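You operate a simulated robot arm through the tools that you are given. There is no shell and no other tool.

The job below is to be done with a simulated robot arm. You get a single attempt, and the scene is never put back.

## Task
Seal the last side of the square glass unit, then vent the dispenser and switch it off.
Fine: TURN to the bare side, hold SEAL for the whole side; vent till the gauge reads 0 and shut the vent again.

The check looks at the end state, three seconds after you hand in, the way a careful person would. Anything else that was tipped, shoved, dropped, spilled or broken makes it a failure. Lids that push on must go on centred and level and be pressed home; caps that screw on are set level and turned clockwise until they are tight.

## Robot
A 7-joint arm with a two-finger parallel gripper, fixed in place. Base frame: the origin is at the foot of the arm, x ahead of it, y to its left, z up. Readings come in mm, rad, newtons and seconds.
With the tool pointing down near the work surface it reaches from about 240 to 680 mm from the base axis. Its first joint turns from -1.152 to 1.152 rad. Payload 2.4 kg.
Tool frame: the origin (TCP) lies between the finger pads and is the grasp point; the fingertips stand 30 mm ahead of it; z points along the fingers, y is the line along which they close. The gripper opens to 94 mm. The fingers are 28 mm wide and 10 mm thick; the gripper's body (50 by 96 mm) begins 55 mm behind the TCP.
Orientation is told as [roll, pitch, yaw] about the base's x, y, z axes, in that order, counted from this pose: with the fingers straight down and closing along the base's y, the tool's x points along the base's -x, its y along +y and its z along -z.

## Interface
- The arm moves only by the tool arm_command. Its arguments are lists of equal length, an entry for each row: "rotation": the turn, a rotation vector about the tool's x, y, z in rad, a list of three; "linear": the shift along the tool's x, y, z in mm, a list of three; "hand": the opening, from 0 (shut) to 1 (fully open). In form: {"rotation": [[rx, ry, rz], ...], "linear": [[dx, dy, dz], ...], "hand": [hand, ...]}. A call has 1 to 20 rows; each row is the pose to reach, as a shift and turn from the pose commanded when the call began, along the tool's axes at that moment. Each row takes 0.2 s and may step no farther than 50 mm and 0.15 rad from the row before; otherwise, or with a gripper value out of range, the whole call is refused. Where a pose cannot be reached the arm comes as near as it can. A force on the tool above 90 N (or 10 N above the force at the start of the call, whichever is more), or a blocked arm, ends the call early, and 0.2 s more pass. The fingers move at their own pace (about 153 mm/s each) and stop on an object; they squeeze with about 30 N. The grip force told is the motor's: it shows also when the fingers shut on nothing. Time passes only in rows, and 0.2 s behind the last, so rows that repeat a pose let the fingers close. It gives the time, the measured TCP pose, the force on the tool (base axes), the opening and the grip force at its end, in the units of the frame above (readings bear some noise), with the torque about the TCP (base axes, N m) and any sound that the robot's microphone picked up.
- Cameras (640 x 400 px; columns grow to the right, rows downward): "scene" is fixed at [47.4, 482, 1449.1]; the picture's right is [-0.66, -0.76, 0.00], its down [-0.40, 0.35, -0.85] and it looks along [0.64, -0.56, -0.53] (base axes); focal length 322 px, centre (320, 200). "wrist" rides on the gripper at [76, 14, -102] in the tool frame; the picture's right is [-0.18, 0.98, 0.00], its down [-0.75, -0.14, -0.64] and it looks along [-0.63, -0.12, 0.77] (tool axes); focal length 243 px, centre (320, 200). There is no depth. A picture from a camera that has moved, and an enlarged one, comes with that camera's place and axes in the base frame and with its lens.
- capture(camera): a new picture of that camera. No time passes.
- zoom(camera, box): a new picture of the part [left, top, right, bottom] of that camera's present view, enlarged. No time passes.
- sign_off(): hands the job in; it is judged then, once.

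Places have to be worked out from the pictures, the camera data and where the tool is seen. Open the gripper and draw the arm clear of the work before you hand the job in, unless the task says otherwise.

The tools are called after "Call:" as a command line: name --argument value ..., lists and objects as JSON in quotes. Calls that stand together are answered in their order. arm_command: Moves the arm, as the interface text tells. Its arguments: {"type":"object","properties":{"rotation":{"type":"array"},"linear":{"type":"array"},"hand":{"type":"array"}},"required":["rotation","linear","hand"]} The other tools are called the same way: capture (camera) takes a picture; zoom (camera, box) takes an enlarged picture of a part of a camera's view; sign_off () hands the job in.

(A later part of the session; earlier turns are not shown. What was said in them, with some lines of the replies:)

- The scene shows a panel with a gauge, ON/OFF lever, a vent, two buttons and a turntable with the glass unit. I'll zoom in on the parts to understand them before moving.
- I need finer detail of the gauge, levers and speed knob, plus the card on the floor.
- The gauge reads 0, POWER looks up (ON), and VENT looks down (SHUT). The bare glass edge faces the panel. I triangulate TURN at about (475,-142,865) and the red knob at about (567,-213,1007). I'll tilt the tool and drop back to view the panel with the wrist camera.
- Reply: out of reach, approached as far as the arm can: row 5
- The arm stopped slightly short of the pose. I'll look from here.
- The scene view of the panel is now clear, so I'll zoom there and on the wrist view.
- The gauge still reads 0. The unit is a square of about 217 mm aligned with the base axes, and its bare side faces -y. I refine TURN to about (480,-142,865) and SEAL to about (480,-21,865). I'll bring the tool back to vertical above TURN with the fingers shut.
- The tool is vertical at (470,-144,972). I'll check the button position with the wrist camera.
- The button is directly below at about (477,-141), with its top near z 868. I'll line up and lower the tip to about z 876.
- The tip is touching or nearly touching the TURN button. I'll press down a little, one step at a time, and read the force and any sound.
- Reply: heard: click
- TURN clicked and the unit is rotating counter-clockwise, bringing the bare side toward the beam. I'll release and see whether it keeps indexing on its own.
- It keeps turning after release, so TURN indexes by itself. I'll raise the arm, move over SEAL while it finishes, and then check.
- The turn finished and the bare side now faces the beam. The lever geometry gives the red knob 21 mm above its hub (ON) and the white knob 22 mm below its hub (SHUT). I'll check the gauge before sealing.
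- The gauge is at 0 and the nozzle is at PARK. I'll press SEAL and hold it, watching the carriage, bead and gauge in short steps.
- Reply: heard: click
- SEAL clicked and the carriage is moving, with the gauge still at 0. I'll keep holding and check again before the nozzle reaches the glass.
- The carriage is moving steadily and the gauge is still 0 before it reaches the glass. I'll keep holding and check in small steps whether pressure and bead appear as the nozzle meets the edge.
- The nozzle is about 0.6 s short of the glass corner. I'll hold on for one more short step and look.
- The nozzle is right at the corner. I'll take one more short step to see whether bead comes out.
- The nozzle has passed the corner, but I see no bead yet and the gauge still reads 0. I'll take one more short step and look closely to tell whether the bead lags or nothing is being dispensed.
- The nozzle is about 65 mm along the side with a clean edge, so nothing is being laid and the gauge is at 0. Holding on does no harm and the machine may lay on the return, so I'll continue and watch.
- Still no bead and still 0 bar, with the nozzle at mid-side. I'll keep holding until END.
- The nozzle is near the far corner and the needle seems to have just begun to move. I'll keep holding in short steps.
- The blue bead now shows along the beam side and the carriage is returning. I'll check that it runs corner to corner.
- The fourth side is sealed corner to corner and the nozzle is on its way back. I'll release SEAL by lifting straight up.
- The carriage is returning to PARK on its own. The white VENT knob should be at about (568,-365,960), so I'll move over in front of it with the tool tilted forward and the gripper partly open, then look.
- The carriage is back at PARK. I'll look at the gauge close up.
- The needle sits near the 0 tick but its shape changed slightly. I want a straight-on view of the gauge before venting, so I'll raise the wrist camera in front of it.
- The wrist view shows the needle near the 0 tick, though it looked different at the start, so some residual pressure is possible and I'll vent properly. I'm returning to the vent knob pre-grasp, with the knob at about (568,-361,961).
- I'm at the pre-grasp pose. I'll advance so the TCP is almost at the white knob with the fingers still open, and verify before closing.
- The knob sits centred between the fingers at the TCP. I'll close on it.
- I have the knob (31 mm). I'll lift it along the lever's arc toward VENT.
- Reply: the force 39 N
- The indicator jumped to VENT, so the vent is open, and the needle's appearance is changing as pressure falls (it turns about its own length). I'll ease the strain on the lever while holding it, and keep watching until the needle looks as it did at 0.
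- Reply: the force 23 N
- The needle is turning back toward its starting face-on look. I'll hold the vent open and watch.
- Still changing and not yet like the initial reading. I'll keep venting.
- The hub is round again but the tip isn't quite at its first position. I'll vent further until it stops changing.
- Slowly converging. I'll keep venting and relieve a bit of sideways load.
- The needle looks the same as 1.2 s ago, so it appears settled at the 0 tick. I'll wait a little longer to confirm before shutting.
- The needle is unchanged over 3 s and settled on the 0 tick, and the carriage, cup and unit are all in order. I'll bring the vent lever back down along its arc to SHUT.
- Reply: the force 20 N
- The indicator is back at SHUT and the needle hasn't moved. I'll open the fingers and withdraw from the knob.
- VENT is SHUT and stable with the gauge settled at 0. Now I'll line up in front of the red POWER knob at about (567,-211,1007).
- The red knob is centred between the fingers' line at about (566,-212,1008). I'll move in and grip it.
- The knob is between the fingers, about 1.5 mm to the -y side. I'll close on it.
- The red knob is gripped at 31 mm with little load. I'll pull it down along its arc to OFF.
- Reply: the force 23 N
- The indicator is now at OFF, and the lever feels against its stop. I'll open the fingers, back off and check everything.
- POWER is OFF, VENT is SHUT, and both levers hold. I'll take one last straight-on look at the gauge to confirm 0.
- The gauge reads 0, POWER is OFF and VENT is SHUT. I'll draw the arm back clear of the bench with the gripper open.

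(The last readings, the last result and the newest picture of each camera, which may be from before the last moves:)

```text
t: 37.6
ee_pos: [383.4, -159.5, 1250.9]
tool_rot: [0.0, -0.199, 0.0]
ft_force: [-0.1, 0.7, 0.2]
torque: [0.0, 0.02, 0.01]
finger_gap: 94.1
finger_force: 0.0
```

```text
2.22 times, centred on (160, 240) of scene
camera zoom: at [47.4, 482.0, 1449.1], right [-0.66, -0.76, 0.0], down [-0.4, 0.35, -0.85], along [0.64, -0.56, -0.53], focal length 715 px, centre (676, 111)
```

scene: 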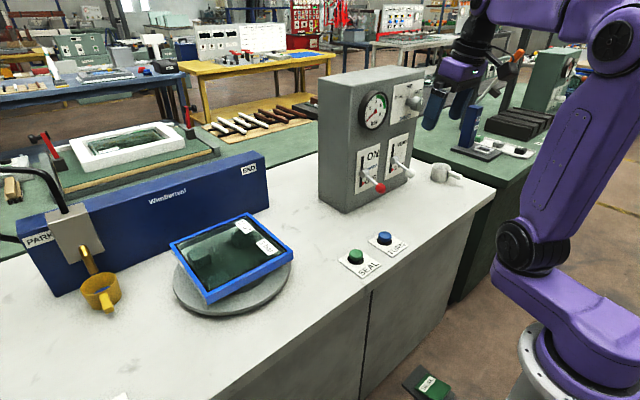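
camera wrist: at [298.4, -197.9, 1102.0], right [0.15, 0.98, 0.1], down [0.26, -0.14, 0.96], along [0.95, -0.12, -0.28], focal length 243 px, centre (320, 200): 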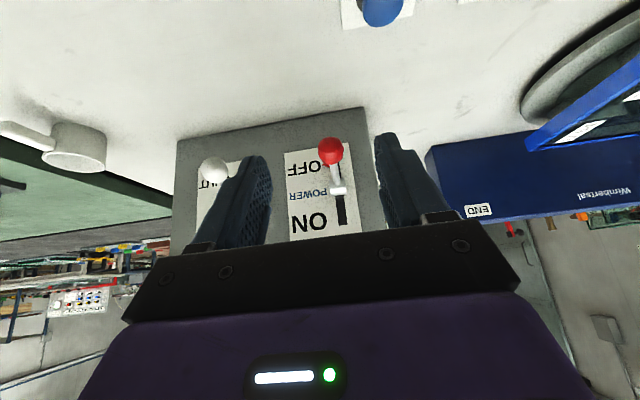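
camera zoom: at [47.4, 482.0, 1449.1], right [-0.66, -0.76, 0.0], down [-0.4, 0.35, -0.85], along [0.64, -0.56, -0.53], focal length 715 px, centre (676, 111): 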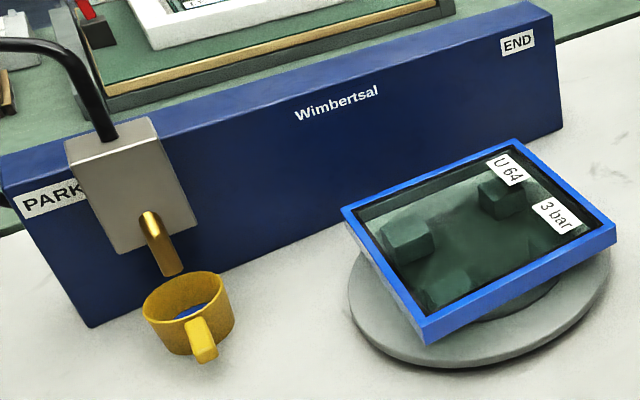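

All four sides are sealed, the nozzle is at PARK, the gauge reads 0, VENT is SHUT and POWER is OFF. The arm is clear with the gripper open, so I'm handing in the job.

Call:
sign_off

```text
The job is handed in.
```

The last side of the glass unit is sealed, and the dispenser is vented and switched off. I've handed the job in.

- **Sealing:** One TURN press brought the bare side round to the beam. I held SEAL for the full pass, and the bead runs corner to corner. The nozzle went back to PARK on its own.
- **Venting:** I held VENT open until the needle stopped changing, then shut it. The needle still read 0 after the vent was shut and after POWER went to OFF.
- **Gauge:** The needle pointed at 0 the whole time and only turned about its own length as the pressure changed. I took 0 as the look it settled to with the vent open, unchanged for 3 seconds.
- **End state:** VENT is at SHUT, POWER is at OFF, and the gripper is open with the arm drawn back. The cup, the unit and the SPEED knob look undisturbed in the last pictures.
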